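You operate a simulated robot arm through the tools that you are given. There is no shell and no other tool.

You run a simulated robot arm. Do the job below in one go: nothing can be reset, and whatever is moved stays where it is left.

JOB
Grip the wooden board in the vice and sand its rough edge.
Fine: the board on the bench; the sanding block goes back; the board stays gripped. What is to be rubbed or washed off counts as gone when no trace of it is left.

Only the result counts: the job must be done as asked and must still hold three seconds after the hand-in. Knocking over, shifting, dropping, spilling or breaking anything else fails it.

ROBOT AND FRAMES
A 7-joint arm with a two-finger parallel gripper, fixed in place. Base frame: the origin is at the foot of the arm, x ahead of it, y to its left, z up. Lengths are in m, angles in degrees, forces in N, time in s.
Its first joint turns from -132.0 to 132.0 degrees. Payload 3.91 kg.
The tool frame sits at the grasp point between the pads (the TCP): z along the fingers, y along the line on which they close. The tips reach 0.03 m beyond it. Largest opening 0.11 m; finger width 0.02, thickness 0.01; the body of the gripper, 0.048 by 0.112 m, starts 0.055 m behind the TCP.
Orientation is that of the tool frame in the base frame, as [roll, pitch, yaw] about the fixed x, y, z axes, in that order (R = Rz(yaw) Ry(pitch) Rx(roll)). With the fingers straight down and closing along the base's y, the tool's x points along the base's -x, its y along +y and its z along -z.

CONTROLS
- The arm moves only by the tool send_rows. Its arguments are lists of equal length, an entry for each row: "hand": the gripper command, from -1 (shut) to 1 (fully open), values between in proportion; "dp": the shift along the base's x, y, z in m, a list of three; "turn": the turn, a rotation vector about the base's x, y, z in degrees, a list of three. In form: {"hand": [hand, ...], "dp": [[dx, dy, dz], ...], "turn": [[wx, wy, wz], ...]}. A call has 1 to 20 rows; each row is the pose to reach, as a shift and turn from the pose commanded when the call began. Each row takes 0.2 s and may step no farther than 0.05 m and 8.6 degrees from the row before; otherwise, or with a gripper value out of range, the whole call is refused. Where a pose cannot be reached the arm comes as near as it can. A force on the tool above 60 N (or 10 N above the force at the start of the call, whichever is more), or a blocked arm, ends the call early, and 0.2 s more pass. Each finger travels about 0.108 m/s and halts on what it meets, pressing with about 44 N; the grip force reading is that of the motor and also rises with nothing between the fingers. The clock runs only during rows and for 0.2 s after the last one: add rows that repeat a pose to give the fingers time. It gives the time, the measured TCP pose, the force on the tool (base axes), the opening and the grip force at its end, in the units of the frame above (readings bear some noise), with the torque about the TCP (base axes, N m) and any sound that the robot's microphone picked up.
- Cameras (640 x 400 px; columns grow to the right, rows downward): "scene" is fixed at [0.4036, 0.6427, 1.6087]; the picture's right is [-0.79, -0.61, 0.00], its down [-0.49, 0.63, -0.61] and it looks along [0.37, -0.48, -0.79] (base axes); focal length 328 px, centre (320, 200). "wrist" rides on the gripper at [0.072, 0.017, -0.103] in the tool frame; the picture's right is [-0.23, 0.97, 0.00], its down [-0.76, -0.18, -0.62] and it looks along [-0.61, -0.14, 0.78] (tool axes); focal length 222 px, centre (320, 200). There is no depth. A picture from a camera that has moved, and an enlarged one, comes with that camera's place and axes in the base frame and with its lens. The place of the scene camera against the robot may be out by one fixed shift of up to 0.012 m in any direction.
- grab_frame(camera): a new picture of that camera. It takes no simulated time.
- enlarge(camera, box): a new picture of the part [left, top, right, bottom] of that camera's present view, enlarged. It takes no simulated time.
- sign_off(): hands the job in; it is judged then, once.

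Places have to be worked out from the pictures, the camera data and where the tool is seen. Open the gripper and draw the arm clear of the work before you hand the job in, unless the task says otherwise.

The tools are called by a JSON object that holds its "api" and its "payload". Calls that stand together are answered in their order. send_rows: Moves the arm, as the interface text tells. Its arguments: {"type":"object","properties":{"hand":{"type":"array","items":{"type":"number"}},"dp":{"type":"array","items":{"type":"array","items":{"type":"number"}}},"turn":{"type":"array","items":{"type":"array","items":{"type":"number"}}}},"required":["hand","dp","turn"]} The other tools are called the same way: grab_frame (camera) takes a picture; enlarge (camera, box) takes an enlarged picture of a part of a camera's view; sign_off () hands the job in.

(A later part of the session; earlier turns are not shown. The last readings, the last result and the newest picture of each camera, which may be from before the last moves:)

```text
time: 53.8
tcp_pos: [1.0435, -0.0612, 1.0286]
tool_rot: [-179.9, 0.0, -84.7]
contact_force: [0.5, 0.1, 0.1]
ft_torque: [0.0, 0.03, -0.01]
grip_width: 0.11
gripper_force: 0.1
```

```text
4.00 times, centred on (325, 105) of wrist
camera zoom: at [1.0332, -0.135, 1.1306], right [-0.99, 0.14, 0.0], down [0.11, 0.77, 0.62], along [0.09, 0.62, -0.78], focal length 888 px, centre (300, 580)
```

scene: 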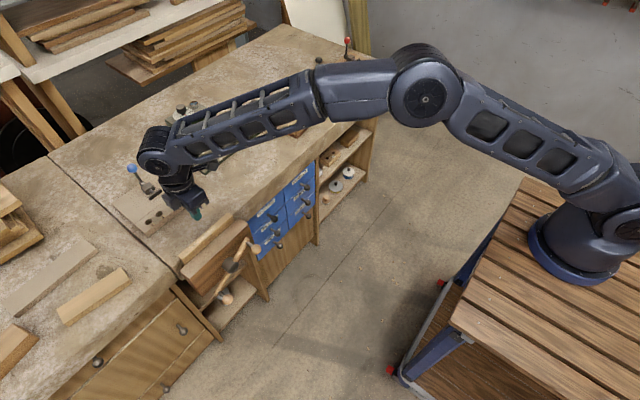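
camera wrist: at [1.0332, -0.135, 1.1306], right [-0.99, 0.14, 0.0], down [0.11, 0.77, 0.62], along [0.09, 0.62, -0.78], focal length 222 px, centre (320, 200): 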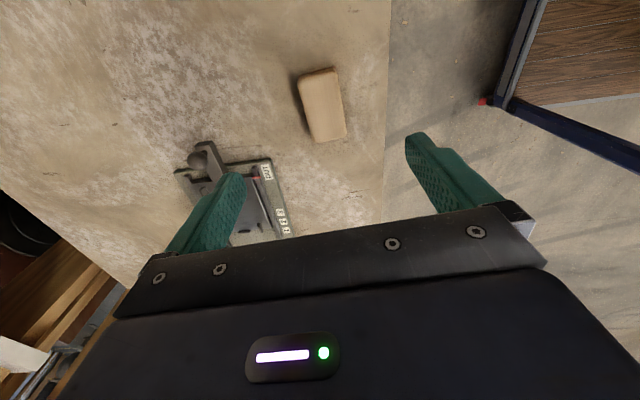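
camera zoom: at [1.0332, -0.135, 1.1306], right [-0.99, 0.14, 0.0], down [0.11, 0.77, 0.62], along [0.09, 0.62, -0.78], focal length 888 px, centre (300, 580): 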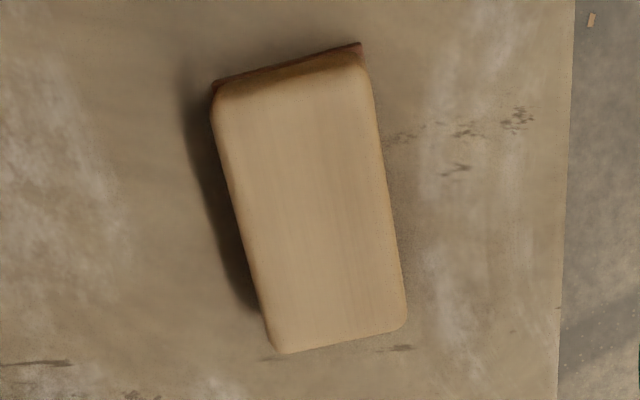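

The block has rounded sides on a slightly wider base plate about 7 mm thick, and my tips were at the base plate's top edge. This time I grip higher, on the flat of the body (tips at z≈0.813), and then lift just a little to test.

{"api": "send_rows", "payload": {"hand": [1, 1, 1, 1, 1, 1, 1, -1, -1, -1, -1, -1, -1], "dp": [[-0.003, 0.0115, -0.04], [-0.003, 0.0115, -0.08], [-0.003, 0.0115, -0.12], [-0.003, 0.0115, -0.15], [-0.003, 0.0115, -0.17], [-0.003, 0.0115, -0.185], [-0.003, 0.0115, -0.185], [-0.003, 0.0115, -0.185], [-0.003, 0.0115, -0.185], [-0.003, 0.0115, -0.185], [-0.003, 0.0115, -0.185], [-0.003, 0.0115, -0.185], [-0.003, 0.0115, -0.185]], "turn": [[0, 0, 0], [0, 0, 0], [0, 0, 0], [0, 0, 0], [0, 0, 0], [0, 0, 0], [0, 0, 0], [0, 0, 0], [0, 0, 0], [0, 0, 0], [0, 0, 0], [0, 0, 0], [0, 0, 0]]}}

{"api": "enlarge", "payload": {"camera": "scene", "box": [275, 80, 325, 145]}}

{"api": "enlarge", "payload": {"camera": "wrist", "box": [220, 80, 420, 240]}}

```text
time: 56.6
tcp_pos: [1.0369, -0.0493, 0.8444]
tool_rot: [-179.9, 0.2, -84.7]
contact_force: [0.1, -0.4, 0.1]
ft_torque: [0.01, 0.02, 0.01]
grip_width: 0.0491
gripper_force: 43.7
```

```text
6.15 times, centred on (300, 112) of scene
camera zoom: at [0.4036, 0.6427, 1.6087], right [-0.79, -0.61, 0.0], down [-0.49, 0.63, -0.61], along [0.37, -0.48, -0.79], focal length 2016 px, centre (443, 738)
```

zoom: 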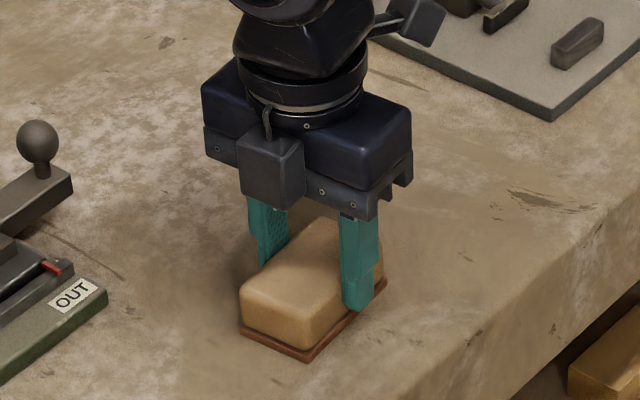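

```text
2.50 times, centred on (320, 160) of wrist
camera zoom: at [1.0269, -0.1232, 0.9479], right [-0.99, 0.14, 0.0], down [0.11, 0.77, 0.62], along [0.09, 0.62, -0.78], focal length 555 px, centre (320, 300)
```

zoom: 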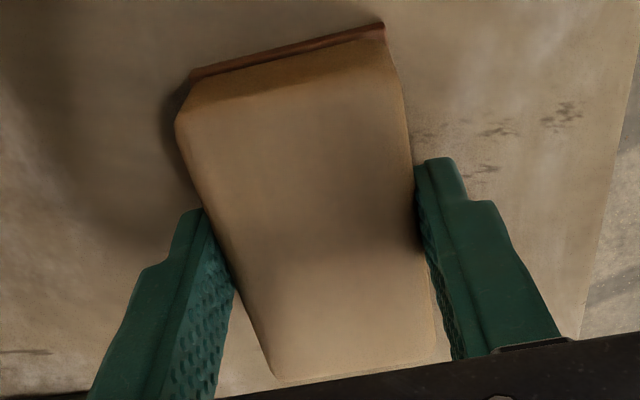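

The grip width is 49.1 mm on the body. I lift slowly by 12 mm and check the reading and picture.

{"api": "send_rows", "payload": {"hand": [-1, -1, -1, -1, -1, -1, -1], "dp": [[0, 0, 0.002], [0, 0, 0.004], [0, 0, 0.006], [0, 0, 0.008], [0, 0, 0.01], [0, 0, 0.012], [0, 0, 0.012]], "turn": [[0, 0, 0], [0, 0, 0], [0, 0, 0], [0, 0, 0], [0, 0, 0], [0, 0, 0], [0, 0, 0]]}}

{"api": "enlarge", "payload": {"camera": "scene", "box": [275, 80, 325, 145]}}

{"api": "enlarge", "payload": {"camera": "wrist", "box": [220, 80, 420, 240]}}

```text
time: 58.2
tcp_pos: [1.0374, -0.051, 0.8554]
tool_rot: [-179.9, 0.1, -84.7]
contact_force: [-0.1, 0.3, -1.5]
ft_torque: [0.02, 0.03, 0.03]
grip_width: 0.0492
gripper_force: 44.2
```

```text
6.15 times, centred on (300, 112) of scene
camera zoom: at [0.4036, 0.6427, 1.6087], right [-0.79, -0.61, 0.0], down [-0.49, 0.63, -0.61], along [0.37, -0.48, -0.79], focal length 2016 px, centre (443, 738)
```

zoom: 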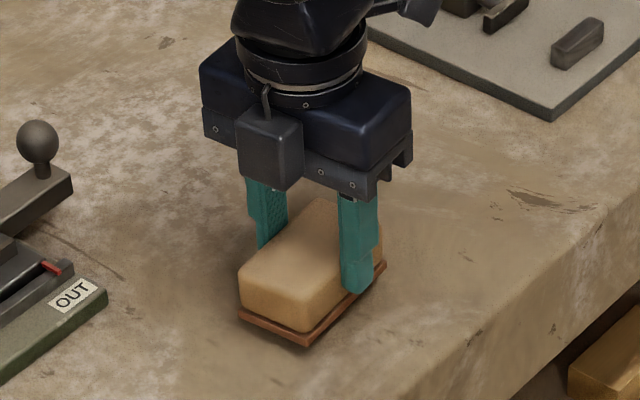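

```text
2.50 times, centred on (320, 160) of wrist
camera zoom: at [1.0284, -0.125, 0.9591], right [-0.99, 0.14, 0.0], down [0.11, 0.77, 0.62], along [0.09, 0.62, -0.78], focal length 555 px, centre (320, 300)
```

zoom: 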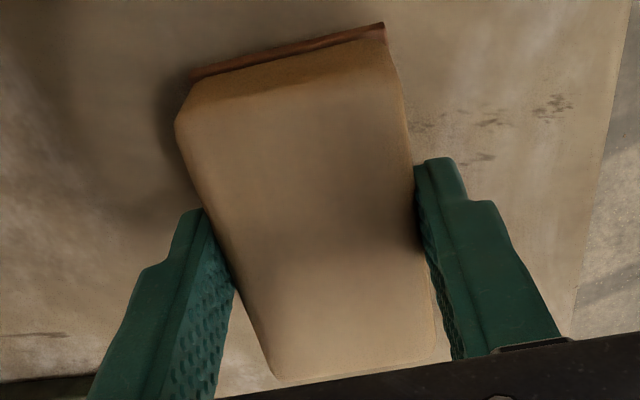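

It holds: the readings show the block's 1.5 N weight and a steady width. I lift further at a gentle pace and re-check.

{"api": "send_rows", "payload": {"hand": [-1, -1, -1, -1, -1, -1, -1, -1, -1], "dp": [[0, 0, 0.008], [0, 0, 0.02], [0, 0, 0.035], [0, 0, 0.05], [0, 0, 0.065], [0, 0, 0.08], [0, 0, 0.092], [0, 0, 0.098], [0, 0, 0.098]], "turn": [[0, 0, 0], [0, 0, 0], [0, 0, 0], [0, 0, 0], [0, 0, 0], [0, 0, 0], [0, 0, 0], [0, 0, 0], [0, 0, 0]]}}

{"api": "grab_frame", "payload": {"camera": "wrist"}}

```text
time: 60.2
tcp_pos: [1.0376, -0.0515, 0.9541]
tool_rot: [-179.9, 0.1, -84.7]
contact_force: [-0.3, 0.4, -1.1]
ft_torque: [-0.01, 0.02, 0.01]
grip_width: 0.0494
gripper_force: 43.6
```

```text
taken
camera wrist: at [1.0275, -0.1257, 1.0575], right [-0.99, 0.14, 0.0], down [0.11, 0.77, 0.62], along [0.09, 0.62, -0.78], focal length 222 px, centre (320, 200)
```

wrist: 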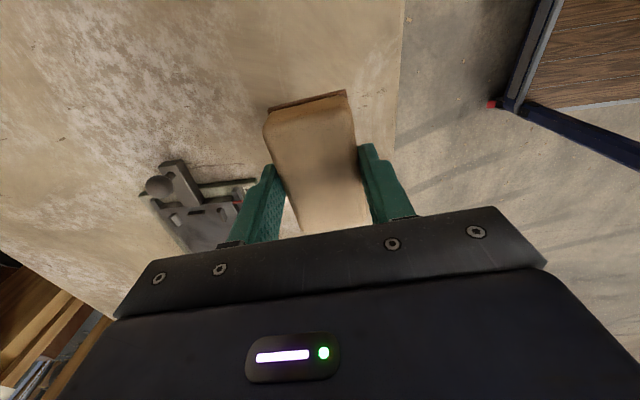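

The grip is stable. I carry the block to above the board at a gentle pace, squaring the yaw on the way.

{"api": "send_rows", "payload": {"hand": [-1, -1, -1, -1, -1, -1, -1, -1, -1, -1, -1, -1, -1, -1, -1, -1, -1, -1, -1], "dp": [[-0.0022, 0.012, 0], [-0.0065, 0.035, 0], [-0.0121, 0.065, 0], [-0.0182, 0.098, 0], [-0.0244, 0.131, 0], [-0.0305, 0.164, 0], [-0.0367, 0.197, 0], [-0.0428, 0.23, 0], [-0.0489, 0.263, 0], [-0.0551, 0.296, 0], [-0.0612, 0.329, 0], [-0.0674, 0.362, 0], [-0.0735, 0.395, 0], [-0.0797, 0.428, 0], [-0.0858, 0.461, 0], [-0.091, 0.489, 0], [-0.0945, 0.508, 0], [-0.0965, 0.5185, 0], [-0.0965, 0.5185, 0]], "turn": [[0, 0, 0], [0, 0, 0], [0, 0, 0], [0, 0, -0.5], [0, 0, -1], [0, 0, -1.5], [0, 0, -2], [0, 0, -2.5], [0, 0, -3], [0, 0, -3.5], [0, 0, -4], [0, 0, -4.5], [0, 0, -5], [0, 0, -5.3], [0, 0, -5.3], [0, 0, -5.3], [0, 0, -5.3], [0, 0, -5.3], [0, 0, -5.3]]}}

{"api": "grab_frame", "payload": {"camera": "wrist"}}

{"api": "enlarge", "payload": {"camera": "scene", "box": [150, 180, 270, 280]}}

```text
time: 64.2
tcp_pos: [0.9422, 0.4687, 0.9541]
tool_rot: [-179.9, 0.2, -90.0]
contact_force: [0.4, 0.4, -1.0]
ft_torque: [0.03, 0.04, 0.0]
grip_width: 0.0491
gripper_force: 44.2
```

```text
taken
camera wrist: at [0.9261, 0.3966, 1.0574], right [-0.97, 0.23, 0.0], down [0.18, 0.76, 0.62], along [0.14, 0.61, -0.78], focal length 222 px, centre (320, 200)
```

wrist: 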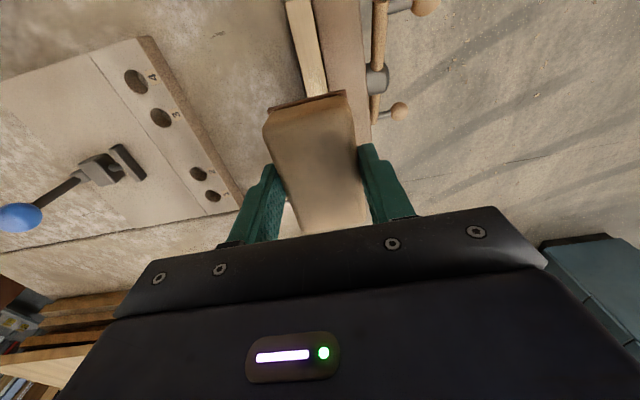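

```text
4.00 times, centred on (210, 230) of scene
camera zoom: at [0.4036, 0.6427, 1.6087], right [-0.79, -0.61, 0.0], down [-0.49, 0.63, -0.61], along [0.37, -0.48, -0.79], focal length 1310 px, centre (760, 80)
```

zoom: 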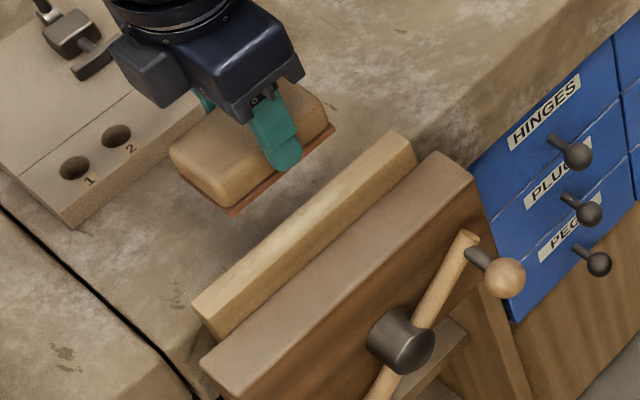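

The block hangs squarely over the board. I lower it to just above the board's edge, then feel for contact in small steps.

{"api": "send_rows", "payload": {"hand": [-1, -1, -1, -1, -1, -1], "dp": [[0, 0, -0.015], [0, 0, -0.035], [0, 0, -0.055], [0, 0, -0.068], [0, 0, -0.075], [0, 0, -0.075]], "turn": [[0, 0, 0], [0, 0, 0], [0, 0, 0], [0, 0, 0], [0, 0, 0], [0, 0, 0]]}}

{"api": "send_rows", "payload": {"hand": [-1, -1, -1, -1, -1], "dp": [[0, 0, -0.002], [0, 0, -0.004], [0, 0, -0.006], [0, 0, -0.008], [0, 0, -0.008]], "turn": [[0, 0, 0], [0, 0, 0], [0, 0, 0], [0, 0, 0], [0, 0, 0]]}}

{"api": "enlarge", "payload": {"camera": "scene", "box": [150, 180, 270, 280]}}

```text
time: 65.6
tcp_pos: [0.9407, 0.4675, 0.8781]
tool_rot: [-179.9, 0.0, -90.0]
contact_force: [0.5, 0.1, -0.8]
ft_torque: [-0.02, -0.02, 0.02]
grip_width: 0.0493
gripper_force: 44.1
```

```text
time: 66.8
tcp_pos: [0.9407, 0.4691, 0.872]
tool_rot: [-179.9, 0.2, -90.0]
contact_force: [-0.3, 0.2, -1.4]
ft_torque: [0.01, -0.01, -0.01]
grip_width: 0.0491
gripper_force: 43.9
```

```text
4.00 times, centred on (210, 230) of scene
camera zoom: at [0.4036, 0.6427, 1.6087], right [-0.79, -0.61, 0.0], down [-0.49, 0.63, -0.61], along [0.37, -0.48, -0.79], focal length 1310 px, centre (760, 80)
```

zoom: 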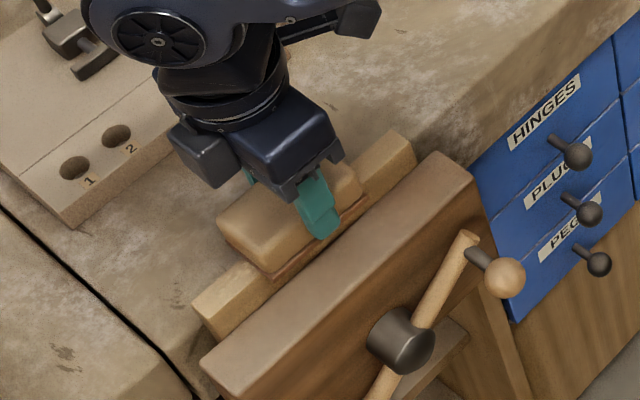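

No contact yet; the force is still only the block's weight. I keep lowering in 1.5 mm steps.

{"api": "send_rows", "payload": {"hand": [-1, -1, -1], "dp": [[0, 0, -0.0015], [0, 0, -0.003], [0, 0, -0.003]], "turn": [[0, 0, 0], [0, 0, 0], [0, 0, 0]]}}

```text
time: 67.6
tcp_pos: [0.9417, 0.4672, 0.8707]
tool_rot: [-179.8, 0.0, -90.0]
contact_force: [-4.3, 0.2, 18.6]
ft_torque: [-0.28, 0.26, 0.01]
grip_width: 0.0487
gripper_force: 44.3
```

Contact at about 19 N of downforce. I sand with strokes along the edge (y), holding this height, and then check.

{"api": "send_rows", "payload": {"hand": [-1, -1, -1, -1, -1, -1, -1, -1, -1, -1, -1, -1, -1, -1, -1], "dp": [[0, 0.01, 0], [0, 0.025, 0], [0, 0.04, 0], [0, 0.052, 0], [0, 0.04, 0], [0, 0.025, 0], [0, 0.01, 0], [0, -0.005, 0], [0, -0.02, 0], [0, -0.035, 0], [0, -0.05, 0], [0, -0.035, 0], [0, -0.02, 0], [0, 0, 0], [0, 0, 0]], "turn": [[0, 0, 0], [0, 0, 0], [0, 0, 0], [0, 0, 0], [0, 0, 0], [0, 0, 0], [0, 0, 0], [0, 0, 0], [0, 0, 0], [0, 0, 0], [0, 0, 0], [0, 0, 0], [0, 0, 0], [0, 0, 0], [0, 0, 0]]}}

{"api": "enlarge", "payload": {"camera": "scene", "box": [150, 180, 270, 280]}}

{"api": "grab_frame", "payload": {"camera": "wrist"}}

```text
time: 70.8
tcp_pos: [0.941, 0.468, 0.8673]
tool_rot: [180.0, -0.1, -90.0]
contact_force: [-0.7, -4.9, 18.1]
ft_torque: [-0.8, 0.08, -0.06]
grip_width: 0.0493
gripper_force: 44.4
```

```text
4.00 times, centred on (210, 230) of scene
camera zoom: at [0.4036, 0.6427, 1.6087], right [-0.79, -0.61, 0.0], down [-0.49, 0.63, -0.61], along [0.37, -0.48, -0.79], focal length 1310 px, centre (760, 80)
```

zoom: 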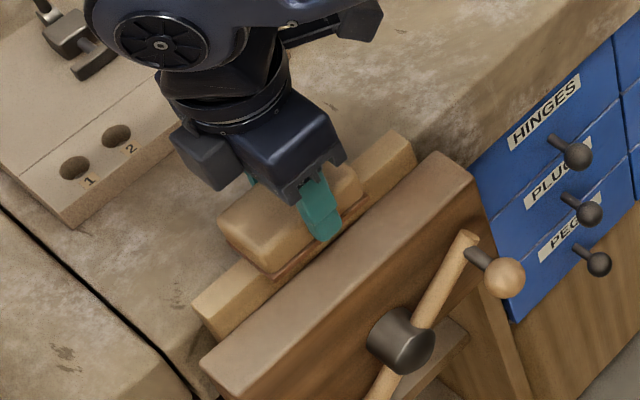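

```text
taken
camera wrist: at [0.9244, 0.3948, 0.9711], right [-0.97, 0.23, 0.0], down [0.18, 0.76, 0.62], along [0.14, 0.61, -0.78], focal length 222 px, centre (320, 200)
```

wrist: 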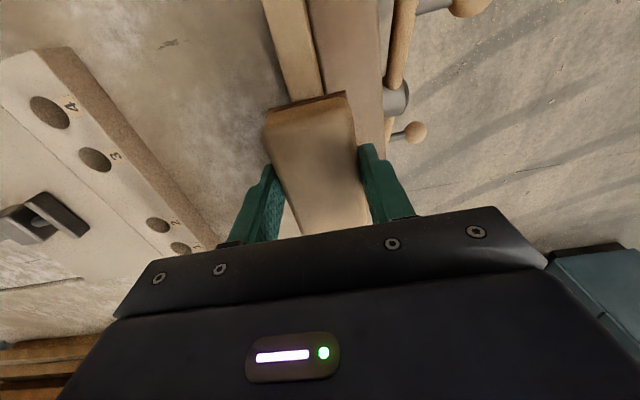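

Sanding goes smoothly and the board is steady. I run more full-length strokes.

{"api": "send_rows", "payload": {"hand": [-1, -1, -1, -1, -1, -1, -1, -1, -1, -1, -1, -1, -1, -1, -1, -1, -1, -1, -1, -1], "dp": [[0, 0.02, 0], [0, 0.04, 0], [0, 0.056, 0], [0, 0.036, 0], [0, 0.016, 0], [0, -0.004, 0], [0, -0.024, 0], [0, -0.044, 0], [0, -0.056, 0], [0, -0.036, 0], [0, -0.016, 0], [0, 0.004, 0], [0, 0.024, 0], [0, 0.044, 0], [0, 0.056, 0], [0, 0.036, 0], [0, 0.016, 0], [0, -0.004, 0], [0, 0, 0], [0, 0, 0]], "turn": [[0, 0, 0], [0, 0, 0], [0, 0, 0], [0, 0, 0], [0, 0, 0], [0, 0, 0], [0, 0, 0], [0, 0, 0], [0, 0, 0], [0, 0, 0], [0, 0, 0], [0, 0, 0], [0, 0, 0], [0, 0, 0], [0, 0, 0], [0, 0, 0], [0, 0, 0], [0, 0, 0], [0, 0, 0], [0, 0, 0]]}}

{"api": "send_rows", "payload": {"hand": [-1, -1, -1, -1, -1, -1, -1, -1, -1, -1, -1, -1, -1, -1, -1, -1, -1, -1, -1, -1], "dp": [[0, 0.02, 0], [0, 0.04, 0], [0, 0.056, 0], [0, 0.036, 0], [0, 0.016, 0], [0, -0.004, 0], [0, -0.024, 0], [0, -0.044, 0], [0, -0.056, 0], [0, -0.036, 0], [0, -0.016, 0], [0, 0.004, 0], [0, 0.024, 0], [0, 0.044, 0], [0, 0.056, 0], [0, 0.036, 0], [0, 0.016, 0], [0, -0.004, 0], [0, 0, 0], [0, 0, 0]], "turn": [[0, 0, 0], [0, 0, 0], [0, 0, 0], [0, 0, 0], [0, 0, 0], [0, 0, 0], [0, 0, 0], [0, 0, 0], [0, 0, 0], [0, 0, 0], [0, 0, 0], [0, 0, 0], [0, 0, 0], [0, 0, 0], [0, 0, 0], [0, 0, 0], [0, 0, 0], [0, 0, 0], [0, 0, 0], [0, 0, 0]]}}

{"api": "enlarge", "payload": {"camera": "scene", "box": [150, 180, 270, 280]}}

```text
time: 75.0
tcp_pos: [0.9407, 0.4686, 0.8684]
tool_rot: [-179.8, 0.1, -90.0]
contact_force: [0.3, -0.2, -1.6]
ft_torque: [0.02, 0.0, -0.02]
grip_width: 0.0492
gripper_force: 44.0
```

```text
time: 79.2
tcp_pos: [0.941, 0.465, 0.8684]
tool_rot: [-179.9, 0.1, -89.9]
contact_force: [-0.9, -3.7, 6.3]
ft_torque: [-0.11, 0.03, 0.0]
grip_width: 0.0495
gripper_force: 43.7
```

```text
4.00 times, centred on (210, 230) of scene
camera zoom: at [0.4036, 0.6427, 1.6087], right [-0.79, -0.61, 0.0], down [-0.49, 0.63, -0.61], along [0.37, -0.48, -0.79], focal length 1310 px, centre (760, 80)
```

zoom: 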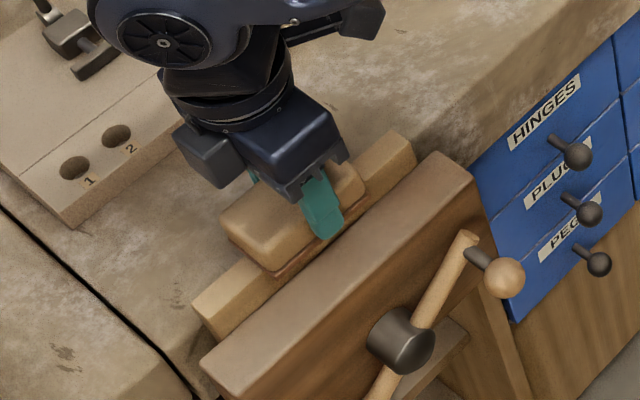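

The contact force has dropped off, so either the block slid in the grip or the board settled. I lift the block and inspect the edge and the grip.

{"api": "send_rows", "payload": {"hand": [-1, -1, -1, -1, -1, -1, -1, -1, -1], "dp": [[0, 0, 0.008], [0, 0, 0.025], [0, 0.01, 0.045], [0, 0.03, 0.065], [0, 0.05, 0.085], [0, 0.07, 0.105], [0, 0.085, 0.12], [0, 0.09, 0.125], [0, 0.09, 0.125]], "turn": [[0, 0, 0], [0, 0, 0], [0, 0, 0], [0, 0, 0], [0, 0, 0], [0, 0, 0], [0, 0, 0], [0, 0, 0], [0, 0, 0]]}}

{"api": "grab_frame", "payload": {"camera": "wrist"}}

{"api": "enlarge", "payload": {"camera": "wrist", "box": [260, 0, 420, 100]}}

{"api": "enlarge", "payload": {"camera": "scene", "box": [150, 160, 270, 280]}}

```text
time: 81.2
tcp_pos: [0.9418, 0.5579, 0.9945]
tool_rot: [179.9, 0.0, -90.0]
contact_force: [-0.3, -0.9, -1.4]
ft_torque: [0.0, 0.0, 0.02]
grip_width: 0.049
gripper_force: 43.8
```

```text
taken
camera wrist: at [0.9254, 0.4858, 1.0978], right [-0.97, 0.23, 0.0], down [0.18, 0.76, 0.62], along [0.14, 0.61, -0.78], focal length 222 px, centre (320, 200)
```

wrist: 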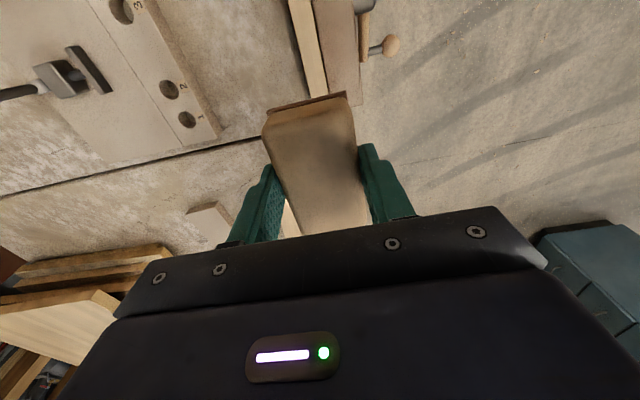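

```text
4.00 times, centred on (340, 50) of wrist
camera zoom: at [0.9254, 0.4858, 1.0978], right [-0.97, 0.23, 0.0], down [0.18, 0.76, 0.62], along [0.14, 0.61, -0.78], focal length 888 px, centre (240, 800)
```

zoom: 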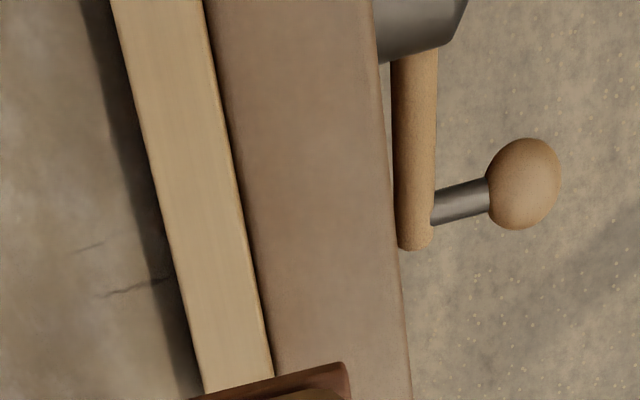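

```text
3.33 times, centred on (210, 220) of scene
camera zoom: at [0.4036, 0.6427, 1.6087], right [-0.79, -0.61, 0.0], down [-0.49, 0.63, -0.61], along [0.37, -0.48, -0.79], focal length 1092 px, centre (687, 133)
```

zoom: 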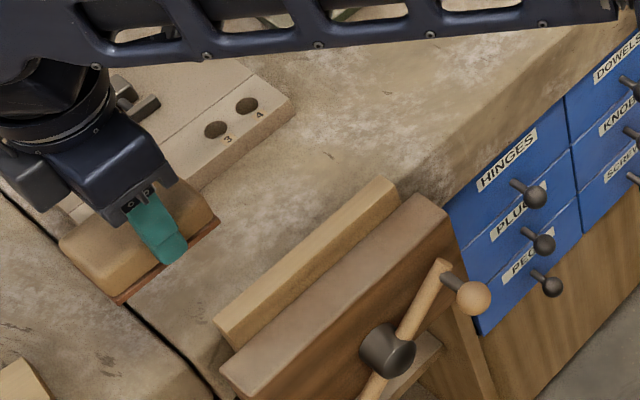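

The edge looks clean where visible, and the board has not moved. I check the whole edge in the scene view and from another wrist position.

{"api": "enlarge", "payload": {"camera": "scene", "box": [172, 208, 232, 268]}}

{"api": "send_rows", "payload": {"hand": [-1, -1, -1, -1, -1, -1], "dp": [[0, 0.015, 0], [0, 0.035, 0], [0, 0.055, 0], [0, 0.068, 0], [0, 0.072, 0], [0, 0.072, 0]], "turn": [[0, 0, 0], [0, 0, 0], [0, 0, 0], [0, 0, 0], [0, 0, 0], [0, 0, 0]]}}

{"api": "enlarge", "payload": {"camera": "wrist", "box": [260, 0, 420, 100]}}

{"api": "enlarge", "payload": {"camera": "scene", "box": [172, 208, 232, 268]}}

```text
6.67 times, centred on (202, 238) of scene
camera zoom: at [0.4036, 0.6427, 1.6087], right [-0.79, -0.61, 0.0], down [-0.49, 0.63, -0.61], along [0.37, -0.48, -0.79], focal length 2184 px, centre (1107, -53)
```

zoom: 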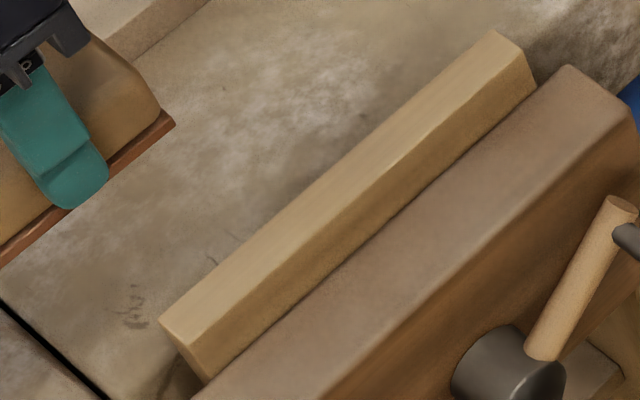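

```text
time: 82.6
tcp_pos: [0.9159, 0.605, 0.9862]
tool_rot: [-179.9, 0.1, -90.0]
contact_force: [0.8, -0.5, -0.2]
ft_torque: [-0.02, 0.01, -0.02]
grip_width: 0.049
gripper_force: 44.0
out of reach, approached as far as the arm can: row 2, 3, 4, 5, 6
```

```text
4.00 times, centred on (340, 50) of wrist
camera zoom: at [0.8988, 0.5317, 1.0886], right [-0.97, 0.23, 0.0], down [0.18, 0.76, 0.62], along [0.14, 0.61, -0.78], focal length 888 px, centre (240, 800)
```

zoom: 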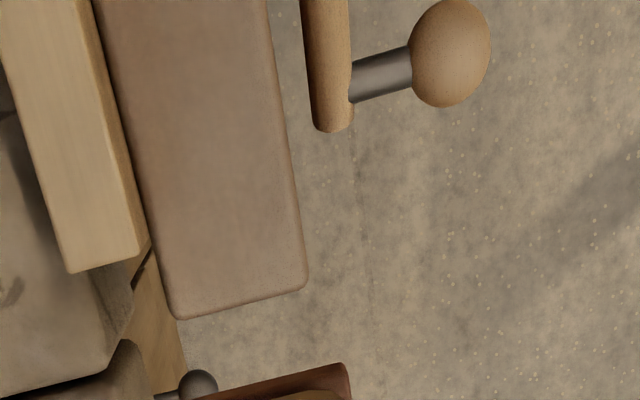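

```text
6.67 times, centred on (202, 238) of scene
camera zoom: at [0.4036, 0.6427, 1.6087], right [-0.79, -0.61, 0.0], down [-0.49, 0.63, -0.61], along [0.37, -0.48, -0.79], focal length 2184 px, centre (1107, -53)
```

zoom: 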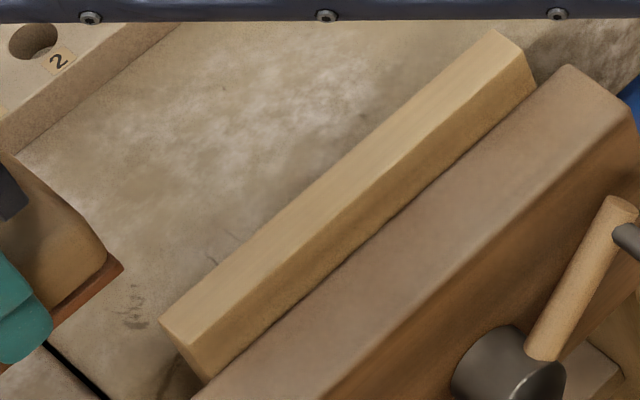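

No trace is visible along the whole edge. I move back over the board to view the remaining −y part from the wrist too.

{"api": "send_rows", "payload": {"hand": [-1, -1, -1, -1, -1, -1, -1, -1, -1], "dp": [[0, -0.02, 0], [0, -0.045, 0], [0, -0.072, 0], [0, -0.095, 0], [0, -0.12, 0], [0, -0.14, 0], [0, -0.155, 0], [0, -0.162, 0], [0, -0.162, 0]], "turn": [[0, 0, 0], [0, 0, 0], [0, 0, 0], [0, 0, 0], [0, 0, 0], [0, 0, 0], [0, 0, 0], [0, 0, 0], [0, 0, 0]]}}

{"api": "grab_frame", "payload": {"camera": "wrist"}}

{"api": "enlarge", "payload": {"camera": "wrist", "box": [260, 0, 400, 100]}}

{"api": "enlarge", "payload": {"camera": "scene", "box": [200, 205, 230, 235]}}

```text
time: 84.6
tcp_pos: [0.9965, 0.4921, 1.0034]
tool_rot: [-180.0, 0.0, -90.0]
contact_force: [0.2, 0.4, -1.4]
ft_torque: [0.03, -0.03, 0.0]
grip_width: 0.0492
gripper_force: 43.6
out of reach, approached as far as the arm can: row 1, 2, 3, 4, 5, 6, 7, 8, 9
```

```text
taken
camera wrist: at [0.9804, 0.4188, 1.1067], right [-0.97, 0.23, 0.0], down [0.18, 0.76, 0.62], along [0.14, 0.61, -0.78], focal length 222 px, centre (320, 200)
```

wrist: 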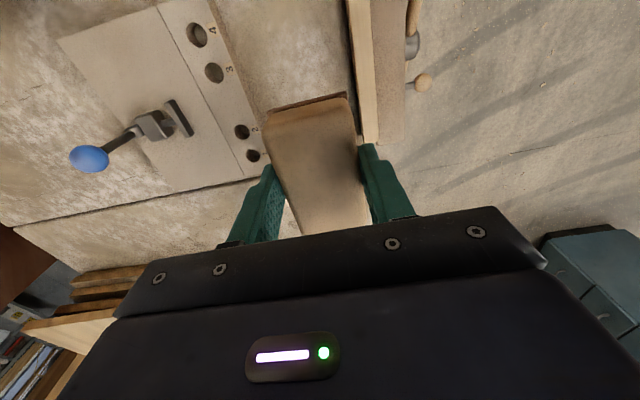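

```text
4.00 times, centred on (330, 50) of wrist
camera zoom: at [0.9804, 0.4188, 1.1067], right [-0.97, 0.23, 0.0], down [0.18, 0.76, 0.62], along [0.14, 0.61, -0.78], focal length 888 px, centre (280, 800)
```

zoom: 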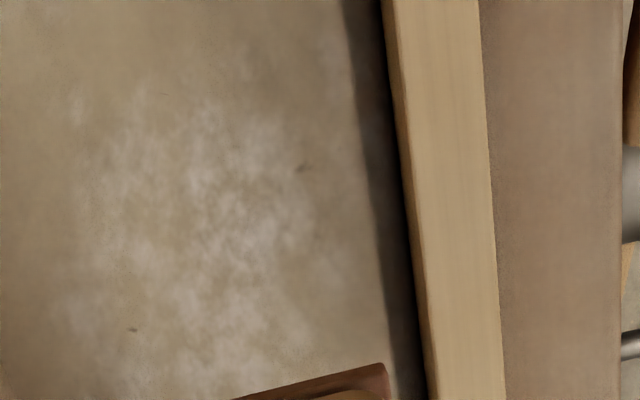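

```text
13.33 times, centred on (215, 220) of scene
camera zoom: at [0.4036, 0.6427, 1.6087], right [-0.79, -0.61, 0.0], down [-0.49, 0.63, -0.61], along [0.37, -0.48, -0.79], focal length 4367 px, centre (1720, -67)
```

zoom: 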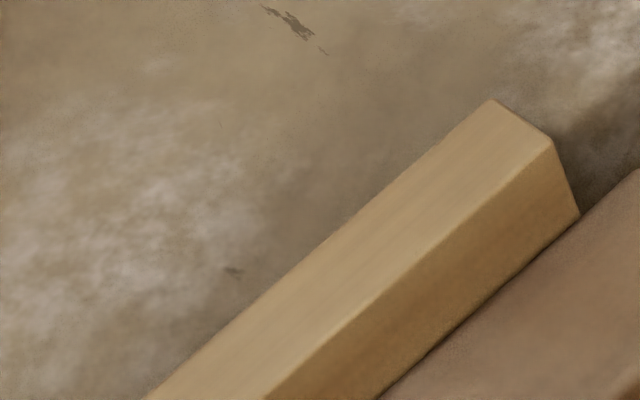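

The edge is clean here too, but the arm reports being out of reach and stands off from the commanded spot. I hold still one row and read where it really is before moving on.

{"api": "send_rows", "payload": {"hand": [-1, -1], "dp": [[0, 0, 0], [0, 0, 0]], "turn": [[0, 0, 0], [0, 0, 0]]}}

{"api": "grab_frame", "payload": {"camera": "scene"}}

```text
time: 85.2
tcp_pos: [0.9958, 0.4912, 1.0034]
tool_rot: [-180.0, 0.0, -90.0]
contact_force: [-0.4, -0.2, -1.2]
ft_torque: [-0.04, 0.0, -0.01]
grip_width: 0.0492
gripper_force: 44.7
```

```text
taken
```

scene: 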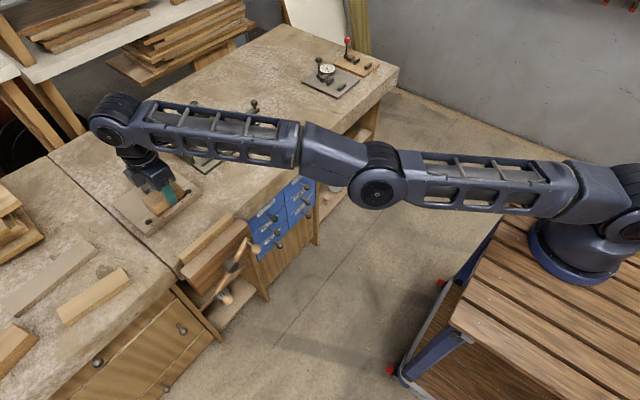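

The arm is near full stretch, but the command now matches the measured pose. For safety I do one more set of strokes: I go back over the board first, then down.

{"api": "send_rows", "payload": {"hand": [-1, -1, -1, -1, -1, -1, -1, -1, -1, -1, -1], "dp": [[-0.01, -0.004, 0], [-0.025, -0.01, 0], [-0.04, -0.017, 0], [-0.05, -0.021, 0], [-0.055, -0.023, -0.01], [-0.055, -0.023, -0.03], [-0.055, -0.023, -0.055], [-0.055, -0.023, -0.08], [-0.055, -0.023, -0.1], [-0.055, -0.023, -0.115], [-0.055, -0.023, -0.115]], "turn": [[0, 0, 0], [0, 0, 0], [0, 0, 0], [0, 0, 0], [0, 0, 0], [0, 0, 0], [0, 0, 0], [0, 0, 0], [0, 0, 0], [0, 0, 0], [0, 0, 0]]}}

{"api": "enlarge", "payload": {"camera": "scene", "box": [150, 180, 270, 280]}}

```text
time: 87.6
tcp_pos: [0.9965, 0.5104, 0.8947]
tool_rot: [180.0, -0.1, -90.0]
contact_force: [0.5, 0.8, -2.2]
ft_torque: [-0.01, 0.03, -0.01]
grip_width: 0.0492
gripper_force: 43.9
out of reach, approached as far as the arm can: row 1, 2, 3, 4, 5, 6, 7, 8, 9, 10, 11
```

```text
4.00 times, centred on (210, 230) of scene
camera zoom: at [0.4036, 0.6427, 1.6087], right [-0.79, -0.61, 0.0], down [-0.49, 0.63, -0.61], along [0.37, -0.48, -0.79], focal length 1310 px, centre (760, 80)
```

zoom: 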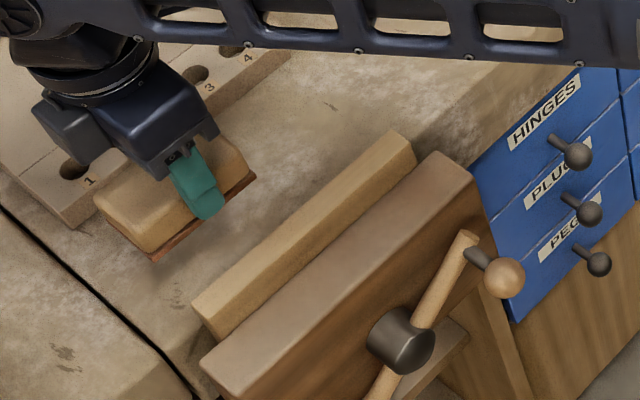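

The arm is stuck on its full-stretch limit (about 0.98 m from the base axis), and pure inward commands do not bend the elbow. I look at the arm's posture before choosing a way out; the block is safely held above the bench.

{"api": "grab_frame", "payload": {"camera": "scene"}}

{"api": "grab_frame", "payload": {"camera": "wrist"}}

```text
taken
```

scene: 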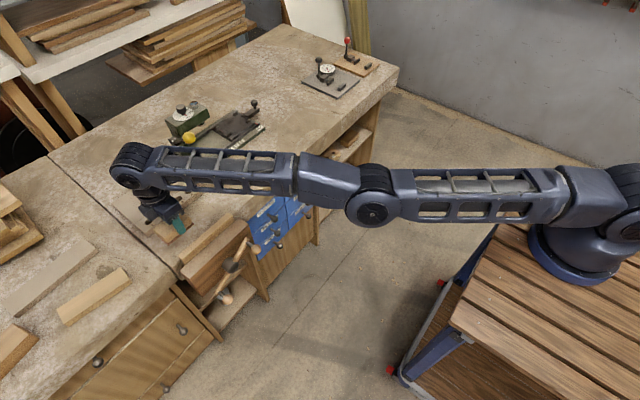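

```text
taken
camera wrist: at [0.9807, 0.4378, 0.9984], right [-0.97, 0.23, 0.0], down [0.18, 0.76, 0.62], along [0.14, 0.61, -0.78], focal length 222 px, centre (320, 200)
```

wrist: 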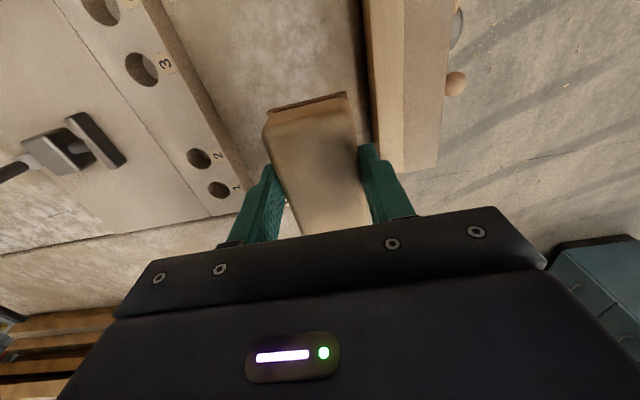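

The arm is straight. I try an inward and upward move with larger steps, which is clear of everything, to get the elbow bending again.

{"api": "send_rows", "payload": {"hand": [-1, -1, -1, -1, -1, -1, -1, -1], "dp": [[0, 0, 0.02], [0, 0, 0.05], [-0.02, -0.015, 0.08], [-0.05, -0.03, 0.11], [-0.08, -0.05, 0.13], [-0.11, -0.07, 0.15], [-0.14, -0.09, 0.15], [-0.14, -0.09, 0.15]], "turn": [[0, 0, 0], [0, 0, 0], [0, 0, 0], [0, 0, 0], [0, 0, 0], [0, 0, 0], [0, 0, 0], [0, 0, 0]]}}

{"api": "grab_frame", "payload": {"camera": "scene"}}

```text
time: 89.4
tcp_pos: [0.8552, 0.4213, 1.0454]
tool_rot: [179.9, 0.2, -90.1]
contact_force: [0.4, -0.8, -1.9]
ft_torque: [0.0, 0.02, 0.0]
grip_width: 0.049
gripper_force: 43.6
```

```text
taken
```

scene: 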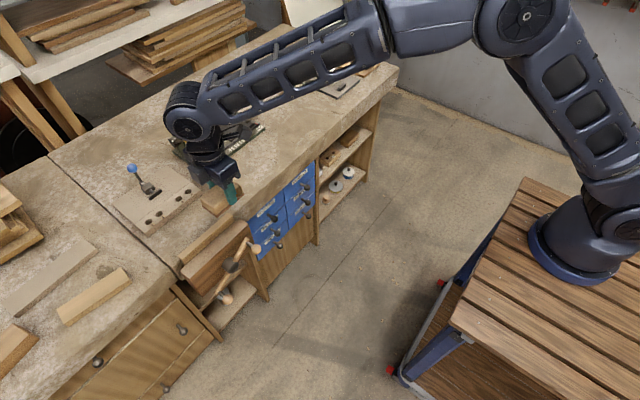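

The elbow is bent again and the block is still gripped. I go back over the board and lower it to just above the edge for one last set of strokes.

{"api": "send_rows", "payload": {"hand": [-1, -1, -1, -1, -1, -1, -1, -1, -1, -1], "dp": [[0.015, 0.008, 0], [0.04, 0.022, 0], [0.065, 0.036, -0.01], [0.08, 0.044, -0.03], [0.0853, 0.0467, -0.06], [0.0853, 0.0467, -0.09], [0.0853, 0.0467, -0.12], [0.0853, 0.0467, -0.145], [0.0853, 0.0467, -0.16], [0.0853, 0.0467, -0.16]], "turn": [[0, 0, 0], [0, 0, 0], [0, 0, 0], [0, 0, 0], [0, 0, 0], [0, 0, 0], [0, 0, 0], [0, 0, 0], [0, 0, 0], [0, 0, 0]]}}

{"api": "enlarge", "payload": {"camera": "scene", "box": [150, 180, 270, 280]}}

```text
time: 91.6
tcp_pos: [0.9432, 0.4646, 0.8856]
tool_rot: [-179.9, 0.0, -90.0]
contact_force: [0.8, -0.5, -1.6]
ft_torque: [0.01, 0.02, 0.0]
grip_width: 0.0491
gripper_force: 43.9
```

```text
4.00 times, centred on (210, 230) of scene
camera zoom: at [0.4036, 0.6427, 1.6087], right [-0.79, -0.61, 0.0], down [-0.49, 0.63, -0.61], along [0.37, -0.48, -0.79], focal length 1310 px, centre (760, 80)
```

zoom: 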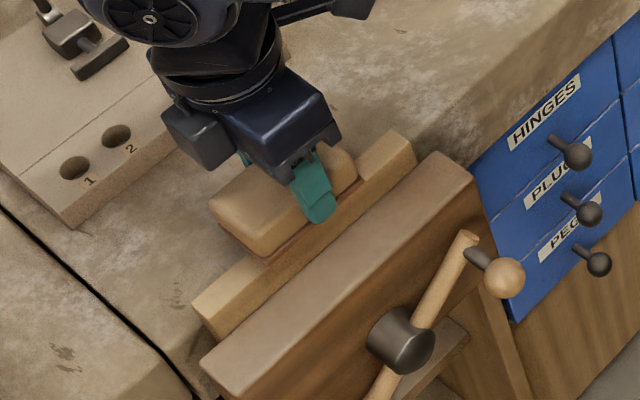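

I feel for contact again in small steps.

{"api": "send_rows", "payload": {"hand": [-1, -1, -1, -1, -1, -1], "dp": [[-0.001, 0.002, -0.005], [-0.001, 0.002, -0.01], [-0.001, 0.002, -0.014], [-0.001, 0.002, -0.017], [-0.001, 0.002, -0.019], [-0.001, 0.002, -0.019]], "turn": [[0, 0, 0], [0, 0, 0], [0, 0, 0], [0, 0, 0], [0, 0, 0], [0, 0, 0]]}}

```text
time: 93.0
tcp_pos: [0.9405, 0.4669, 0.8682]
tool_rot: [180.0, 0.1, -90.0]
contact_force: [0.0, -2.4, 9.0]
ft_torque: [-0.09, 0.06, 0.02]
grip_width: 0.0492
gripper_force: 44.1
```

Contact at 9 N. I press about 1 mm deeper and run another full set of strokes.

{"api": "send_rows", "payload": {"hand": [-1, -1, -1, -1, -1, -1, -1, -1, -1, -1, -1, -1, -1, -1, -1, -1, -1, -1, -1, -1], "dp": [[0, 0.01, -0.0015], [0, 0.03, -0.0015], [0, 0.05, -0.0015], [0, 0.058, -0.0015], [0, 0.04, -0.0015], [0, 0.02, -0.0015], [0, 0, -0.0015], [0, -0.02, -0.0015], [0, -0.04, -0.0015], [0, -0.056, -0.0015], [0, -0.04, -0.0015], [0, -0.02, -0.0015], [0, 0, -0.0015], [0, 0.02, -0.0015], [0, 0.04, -0.0015], [0, 0.058, -0.0015], [0, 0.04, -0.0015], [0, 0.02, -0.0015], [0, 0, -0.0015], [0, 0, -0.0015]], "turn": [[0, 0, 0], [0, 0, 0], [0, 0, 0], [0, 0, 0], [0, 0, 0], [0, 0, 0], [0, 0, 0], [0, 0, 0], [0, 0, 0], [0, 0, 0], [0, 0, 0], [0, 0, 0], [0, 0, 0], [0, 0, 0], [0, 0, 0], [0, 0, 0], [0, 0, 0], [0, 0, 0], [0, 0, 0], [0, 0, 0]]}}

{"api": "enlarge", "payload": {"camera": "scene", "box": [150, 180, 270, 280]}}

```text
time: 97.2
tcp_pos: [0.9415, 0.468, 0.8664]
tool_rot: [-179.8, 0.2, -90.0]
contact_force: [-1.3, 16.0, 50.6]
ft_torque: [0.78, 0.2, -0.02]
grip_width: 0.0493
gripper_force: 44.5
```

```text
4.00 times, centred on (210, 230) of scene
camera zoom: at [0.4036, 0.6427, 1.6087], right [-0.79, -0.61, 0.0], down [-0.49, 0.63, -0.61], along [0.37, -0.48, -0.79], focal length 1310 px, centre (760, 80)
```

zoom: 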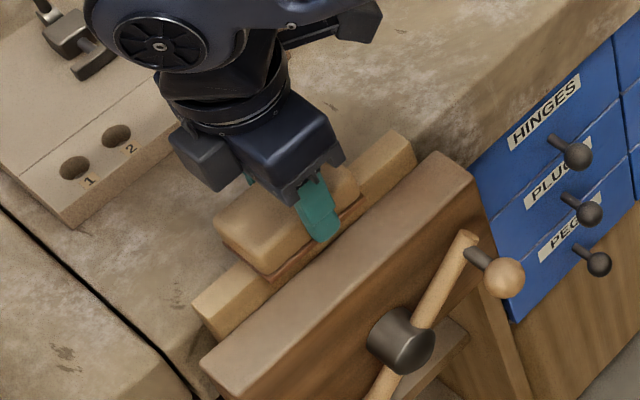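

The force is high (51 N), so that is plenty. I lift the block off gently and check the edge and the grip.

{"api": "send_rows", "payload": {"hand": [-1, -1, -1, -1, -1, -1, -1, -1, -1], "dp": [[0, 0, 0.004], [0, 0, 0.012], [0, 0, 0.025], [0, 0, 0.04], [0, 0, 0.058], [0, 0, 0.076], [0, 0, 0.09], [0, 0, 0.098], [0, 0, 0.098]], "turn": [[0, 0, 0], [0, 0, 0], [0, 0, 0], [0, 0, 0], [0, 0, 0], [0, 0, 0], [0, 0, 0], [0, 0, 0], [0, 0, 0]]}}

{"api": "grab_frame", "payload": {"camera": "wrist"}}

{"api": "enlarge", "payload": {"camera": "scene", "box": [150, 180, 270, 280]}}

```text
time: 99.2
tcp_pos: [0.9421, 0.4682, 0.9626]
tool_rot: [-180.0, -0.1, -89.9]
contact_force: [-0.2, 0.1, -0.4]
ft_torque: [-0.03, 0.02, -0.01]
grip_width: 0.0492
gripper_force: 44.0
```

```text
taken
camera wrist: at [0.9243, 0.3947, 1.0652], right [-0.97, 0.23, 0.0], down [0.18, 0.76, 0.62], along [0.14, 0.61, -0.78], focal length 222 px, centre (320, 200)
```

wrist: 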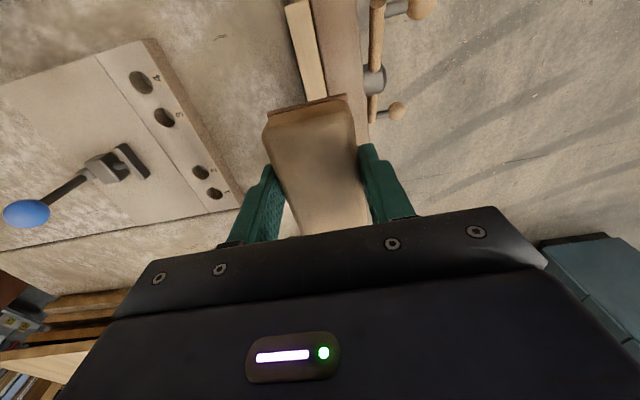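

```text
4.00 times, centred on (210, 230) of scene
camera zoom: at [0.4036, 0.6427, 1.6087], right [-0.79, -0.61, 0.0], down [-0.49, 0.63, -0.61], along [0.37, -0.48, -0.79], focal length 1310 px, centre (760, 80)
```

zoom: 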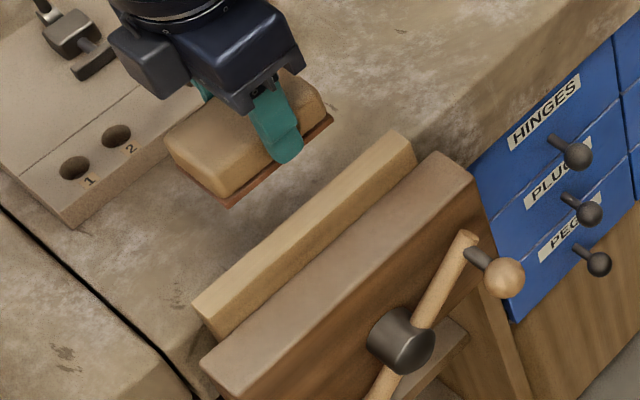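

The edge is clean and the block is secure. I carry it back to above its original place with its original yaw.

{"api": "send_rows", "payload": {"hand": [-1, -1, -1, -1, -1, -1, -1, -1, -1, -1, -1, -1, -1, -1, -1, -1, -1, -1, -1], "dp": [[0.0022, -0.012, 0], [0.0065, -0.035, 0], [0.012, -0.065, 0], [0.0182, -0.098, 0], [0.0243, -0.131, 0], [0.0304, -0.164, 0], [0.0365, -0.197, 0], [0.0426, -0.23, 0], [0.0487, -0.263, 0], [0.0549, -0.296, 0], [0.061, -0.329, 0], [0.0671, -0.362, 0], [0.0732, -0.395, 0], [0.0793, -0.428, 0], [0.0854, -0.461, 0], [0.0906, -0.489, 0], [0.0941, -0.508, 0], [0.096, -0.518, 0], [0.096, -0.518, 0]], "turn": [[0, 0, 0], [0, 0, 0], [0, 0, 0], [0, 0, 0.5], [0, 0, 1], [0, 0, 1.5], [0, 0, 2], [0, 0, 2.5], [0, 0, 3], [0, 0, 3.5], [0, 0, 4], [0, 0, 4.5], [0, 0, 5], [0, 0, 5.3], [0, 0, 5.3], [0, 0, 5.3], [0, 0, 5.3], [0, 0, 5.3], [0, 0, 5.3]]}}

{"api": "grab_frame", "payload": {"camera": "wrist"}}

{"api": "enlarge", "payload": {"camera": "scene", "box": [250, 60, 350, 150]}}

```text
time: 103.2
tcp_pos: [1.0373, -0.0497, 0.9637]
tool_rot: [179.9, 0.1, -84.7]
contact_force: [0.1, 0.2, -1.0]
ft_torque: [0.0, 0.0, 0.02]
grip_width: 0.0493
gripper_force: 44.0
```

```text
taken
camera wrist: at [1.0286, -0.1241, 1.0665], right [-0.99, 0.14, 0.0], down [0.11, 0.77, 0.62], along [0.09, 0.62, -0.78], focal length 222 px, centre (320, 200)
```

wrist: 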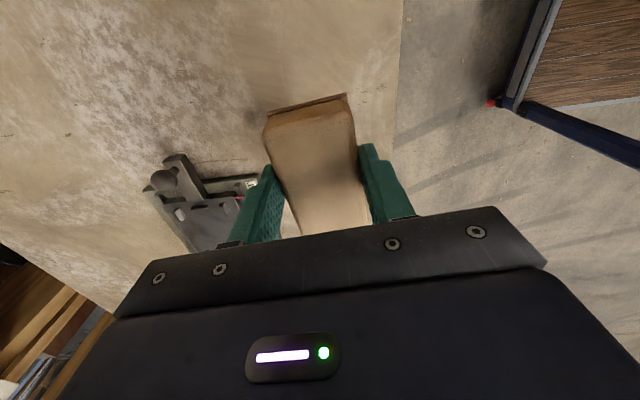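

```text
4.44 times, centred on (300, 105) of scene
camera zoom: at [0.4036, 0.6427, 1.6087], right [-0.79, -0.61, 0.0], down [-0.49, 0.63, -0.61], along [0.37, -0.48, -0.79], focal length 1456 px, centre (409, 622)
```

zoom: 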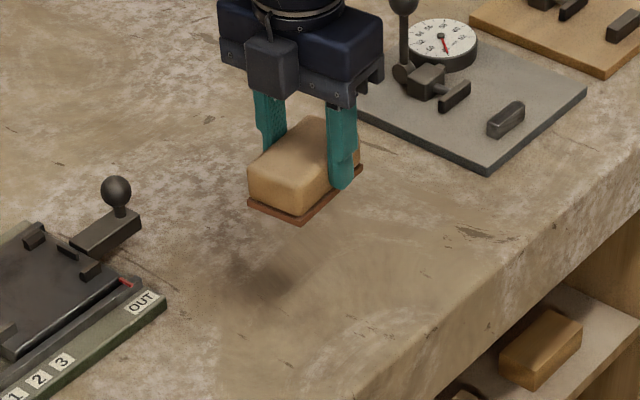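

It is above its original spot (TCP 1.037, −0.050). I lower it to just above the bench.

{"api": "send_rows", "payload": {"hand": [-1, -1, -1, -1, -1, -1, -1, -1], "dp": [[0, 0, -0.012], [0, 0, -0.035], [0, 0, -0.06], [0, 0, -0.082], [0, 0, -0.098], [0, 0, -0.11], [0, 0, -0.115], [0, 0, -0.115]], "turn": [[0, 0, 0], [0, 0, 0], [0, 0, 0], [0, 0, 0], [0, 0, 0], [0, 0, 0], [0, 0, 0], [0, 0, 0]]}}

{"api": "send_rows", "payload": {"hand": [-1, -1, -1, -1], "dp": [[0, 0, -0.002], [0, 0, -0.004], [0, 0, -0.005], [0, 0, -0.005]], "turn": [[0, 0, 0], [0, 0, 0], [0, 0, 0], [0, 0, 0]]}}

{"api": "enlarge", "payload": {"camera": "scene", "box": [280, 100, 320, 145]}}

```text
time: 105.0
tcp_pos: [1.0357, -0.0505, 0.8466]
tool_rot: [-179.9, 0.1, -84.7]
contact_force: [0.8, 0.1, -1.2]
ft_torque: [0.01, -0.01, -0.01]
grip_width: 0.0488
gripper_force: 43.8
```

```text
time: 106.0
tcp_pos: [1.0356, -0.0491, 0.8428]
tool_rot: [-179.9, 0.0, -84.7]
contact_force: [-0.2, 0.4, -0.8]
ft_torque: [-0.01, 0.03, 0.0]
grip_width: 0.049
gripper_force: 43.8
```

```text
8.89 times, centred on (300, 122) of scene
camera zoom: at [0.4036, 0.6427, 1.6087], right [-0.79, -0.61, 0.0], down [-0.49, 0.63, -0.61], along [0.37, -0.48, -0.79], focal length 2911 px, centre (498, 889)
```

zoom: 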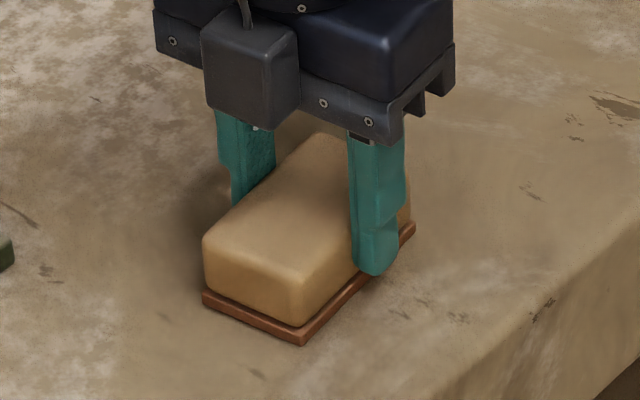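

The base is about 3 mm off towards −x compared with its first picture. I shift +3.5 mm in x and lower until it touches.

{"api": "send_rows", "payload": {"hand": [-1, -1, -1, -1, -1], "dp": [[0.0035, 0, 0], [0.0035, 0, -0.0015], [0.0035, 0, -0.0025], [0.0035, 0, -0.0035], [0.0035, 0, -0.0035]], "turn": [[0, 0, 0], [0, 0, 0], [0, 0, 0], [0, 0, 0], [0, 0, 0]]}}

{"api": "enlarge", "payload": {"camera": "scene", "box": [280, 100, 320, 145]}}

```text
time: 107.2
tcp_pos: [1.0415, -0.0501, 0.8407]
tool_rot: [-179.7, 0.0, -84.7]
contact_force: [0.9, -3.8, 21.6]
ft_torque: [0.11, 0.5, 0.09]
grip_width: 0.0491
gripper_force: 44.4
```

```text
8.89 times, centred on (300, 122) of scene
camera zoom: at [0.4036, 0.6427, 1.6087], right [-0.79, -0.61, 0.0], down [-0.49, 0.63, -0.61], along [0.37, -0.48, -0.79], focal length 2911 px, centre (498, 889)
```

zoom: 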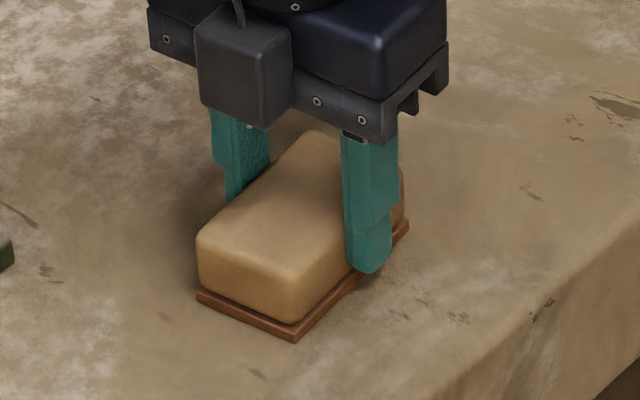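

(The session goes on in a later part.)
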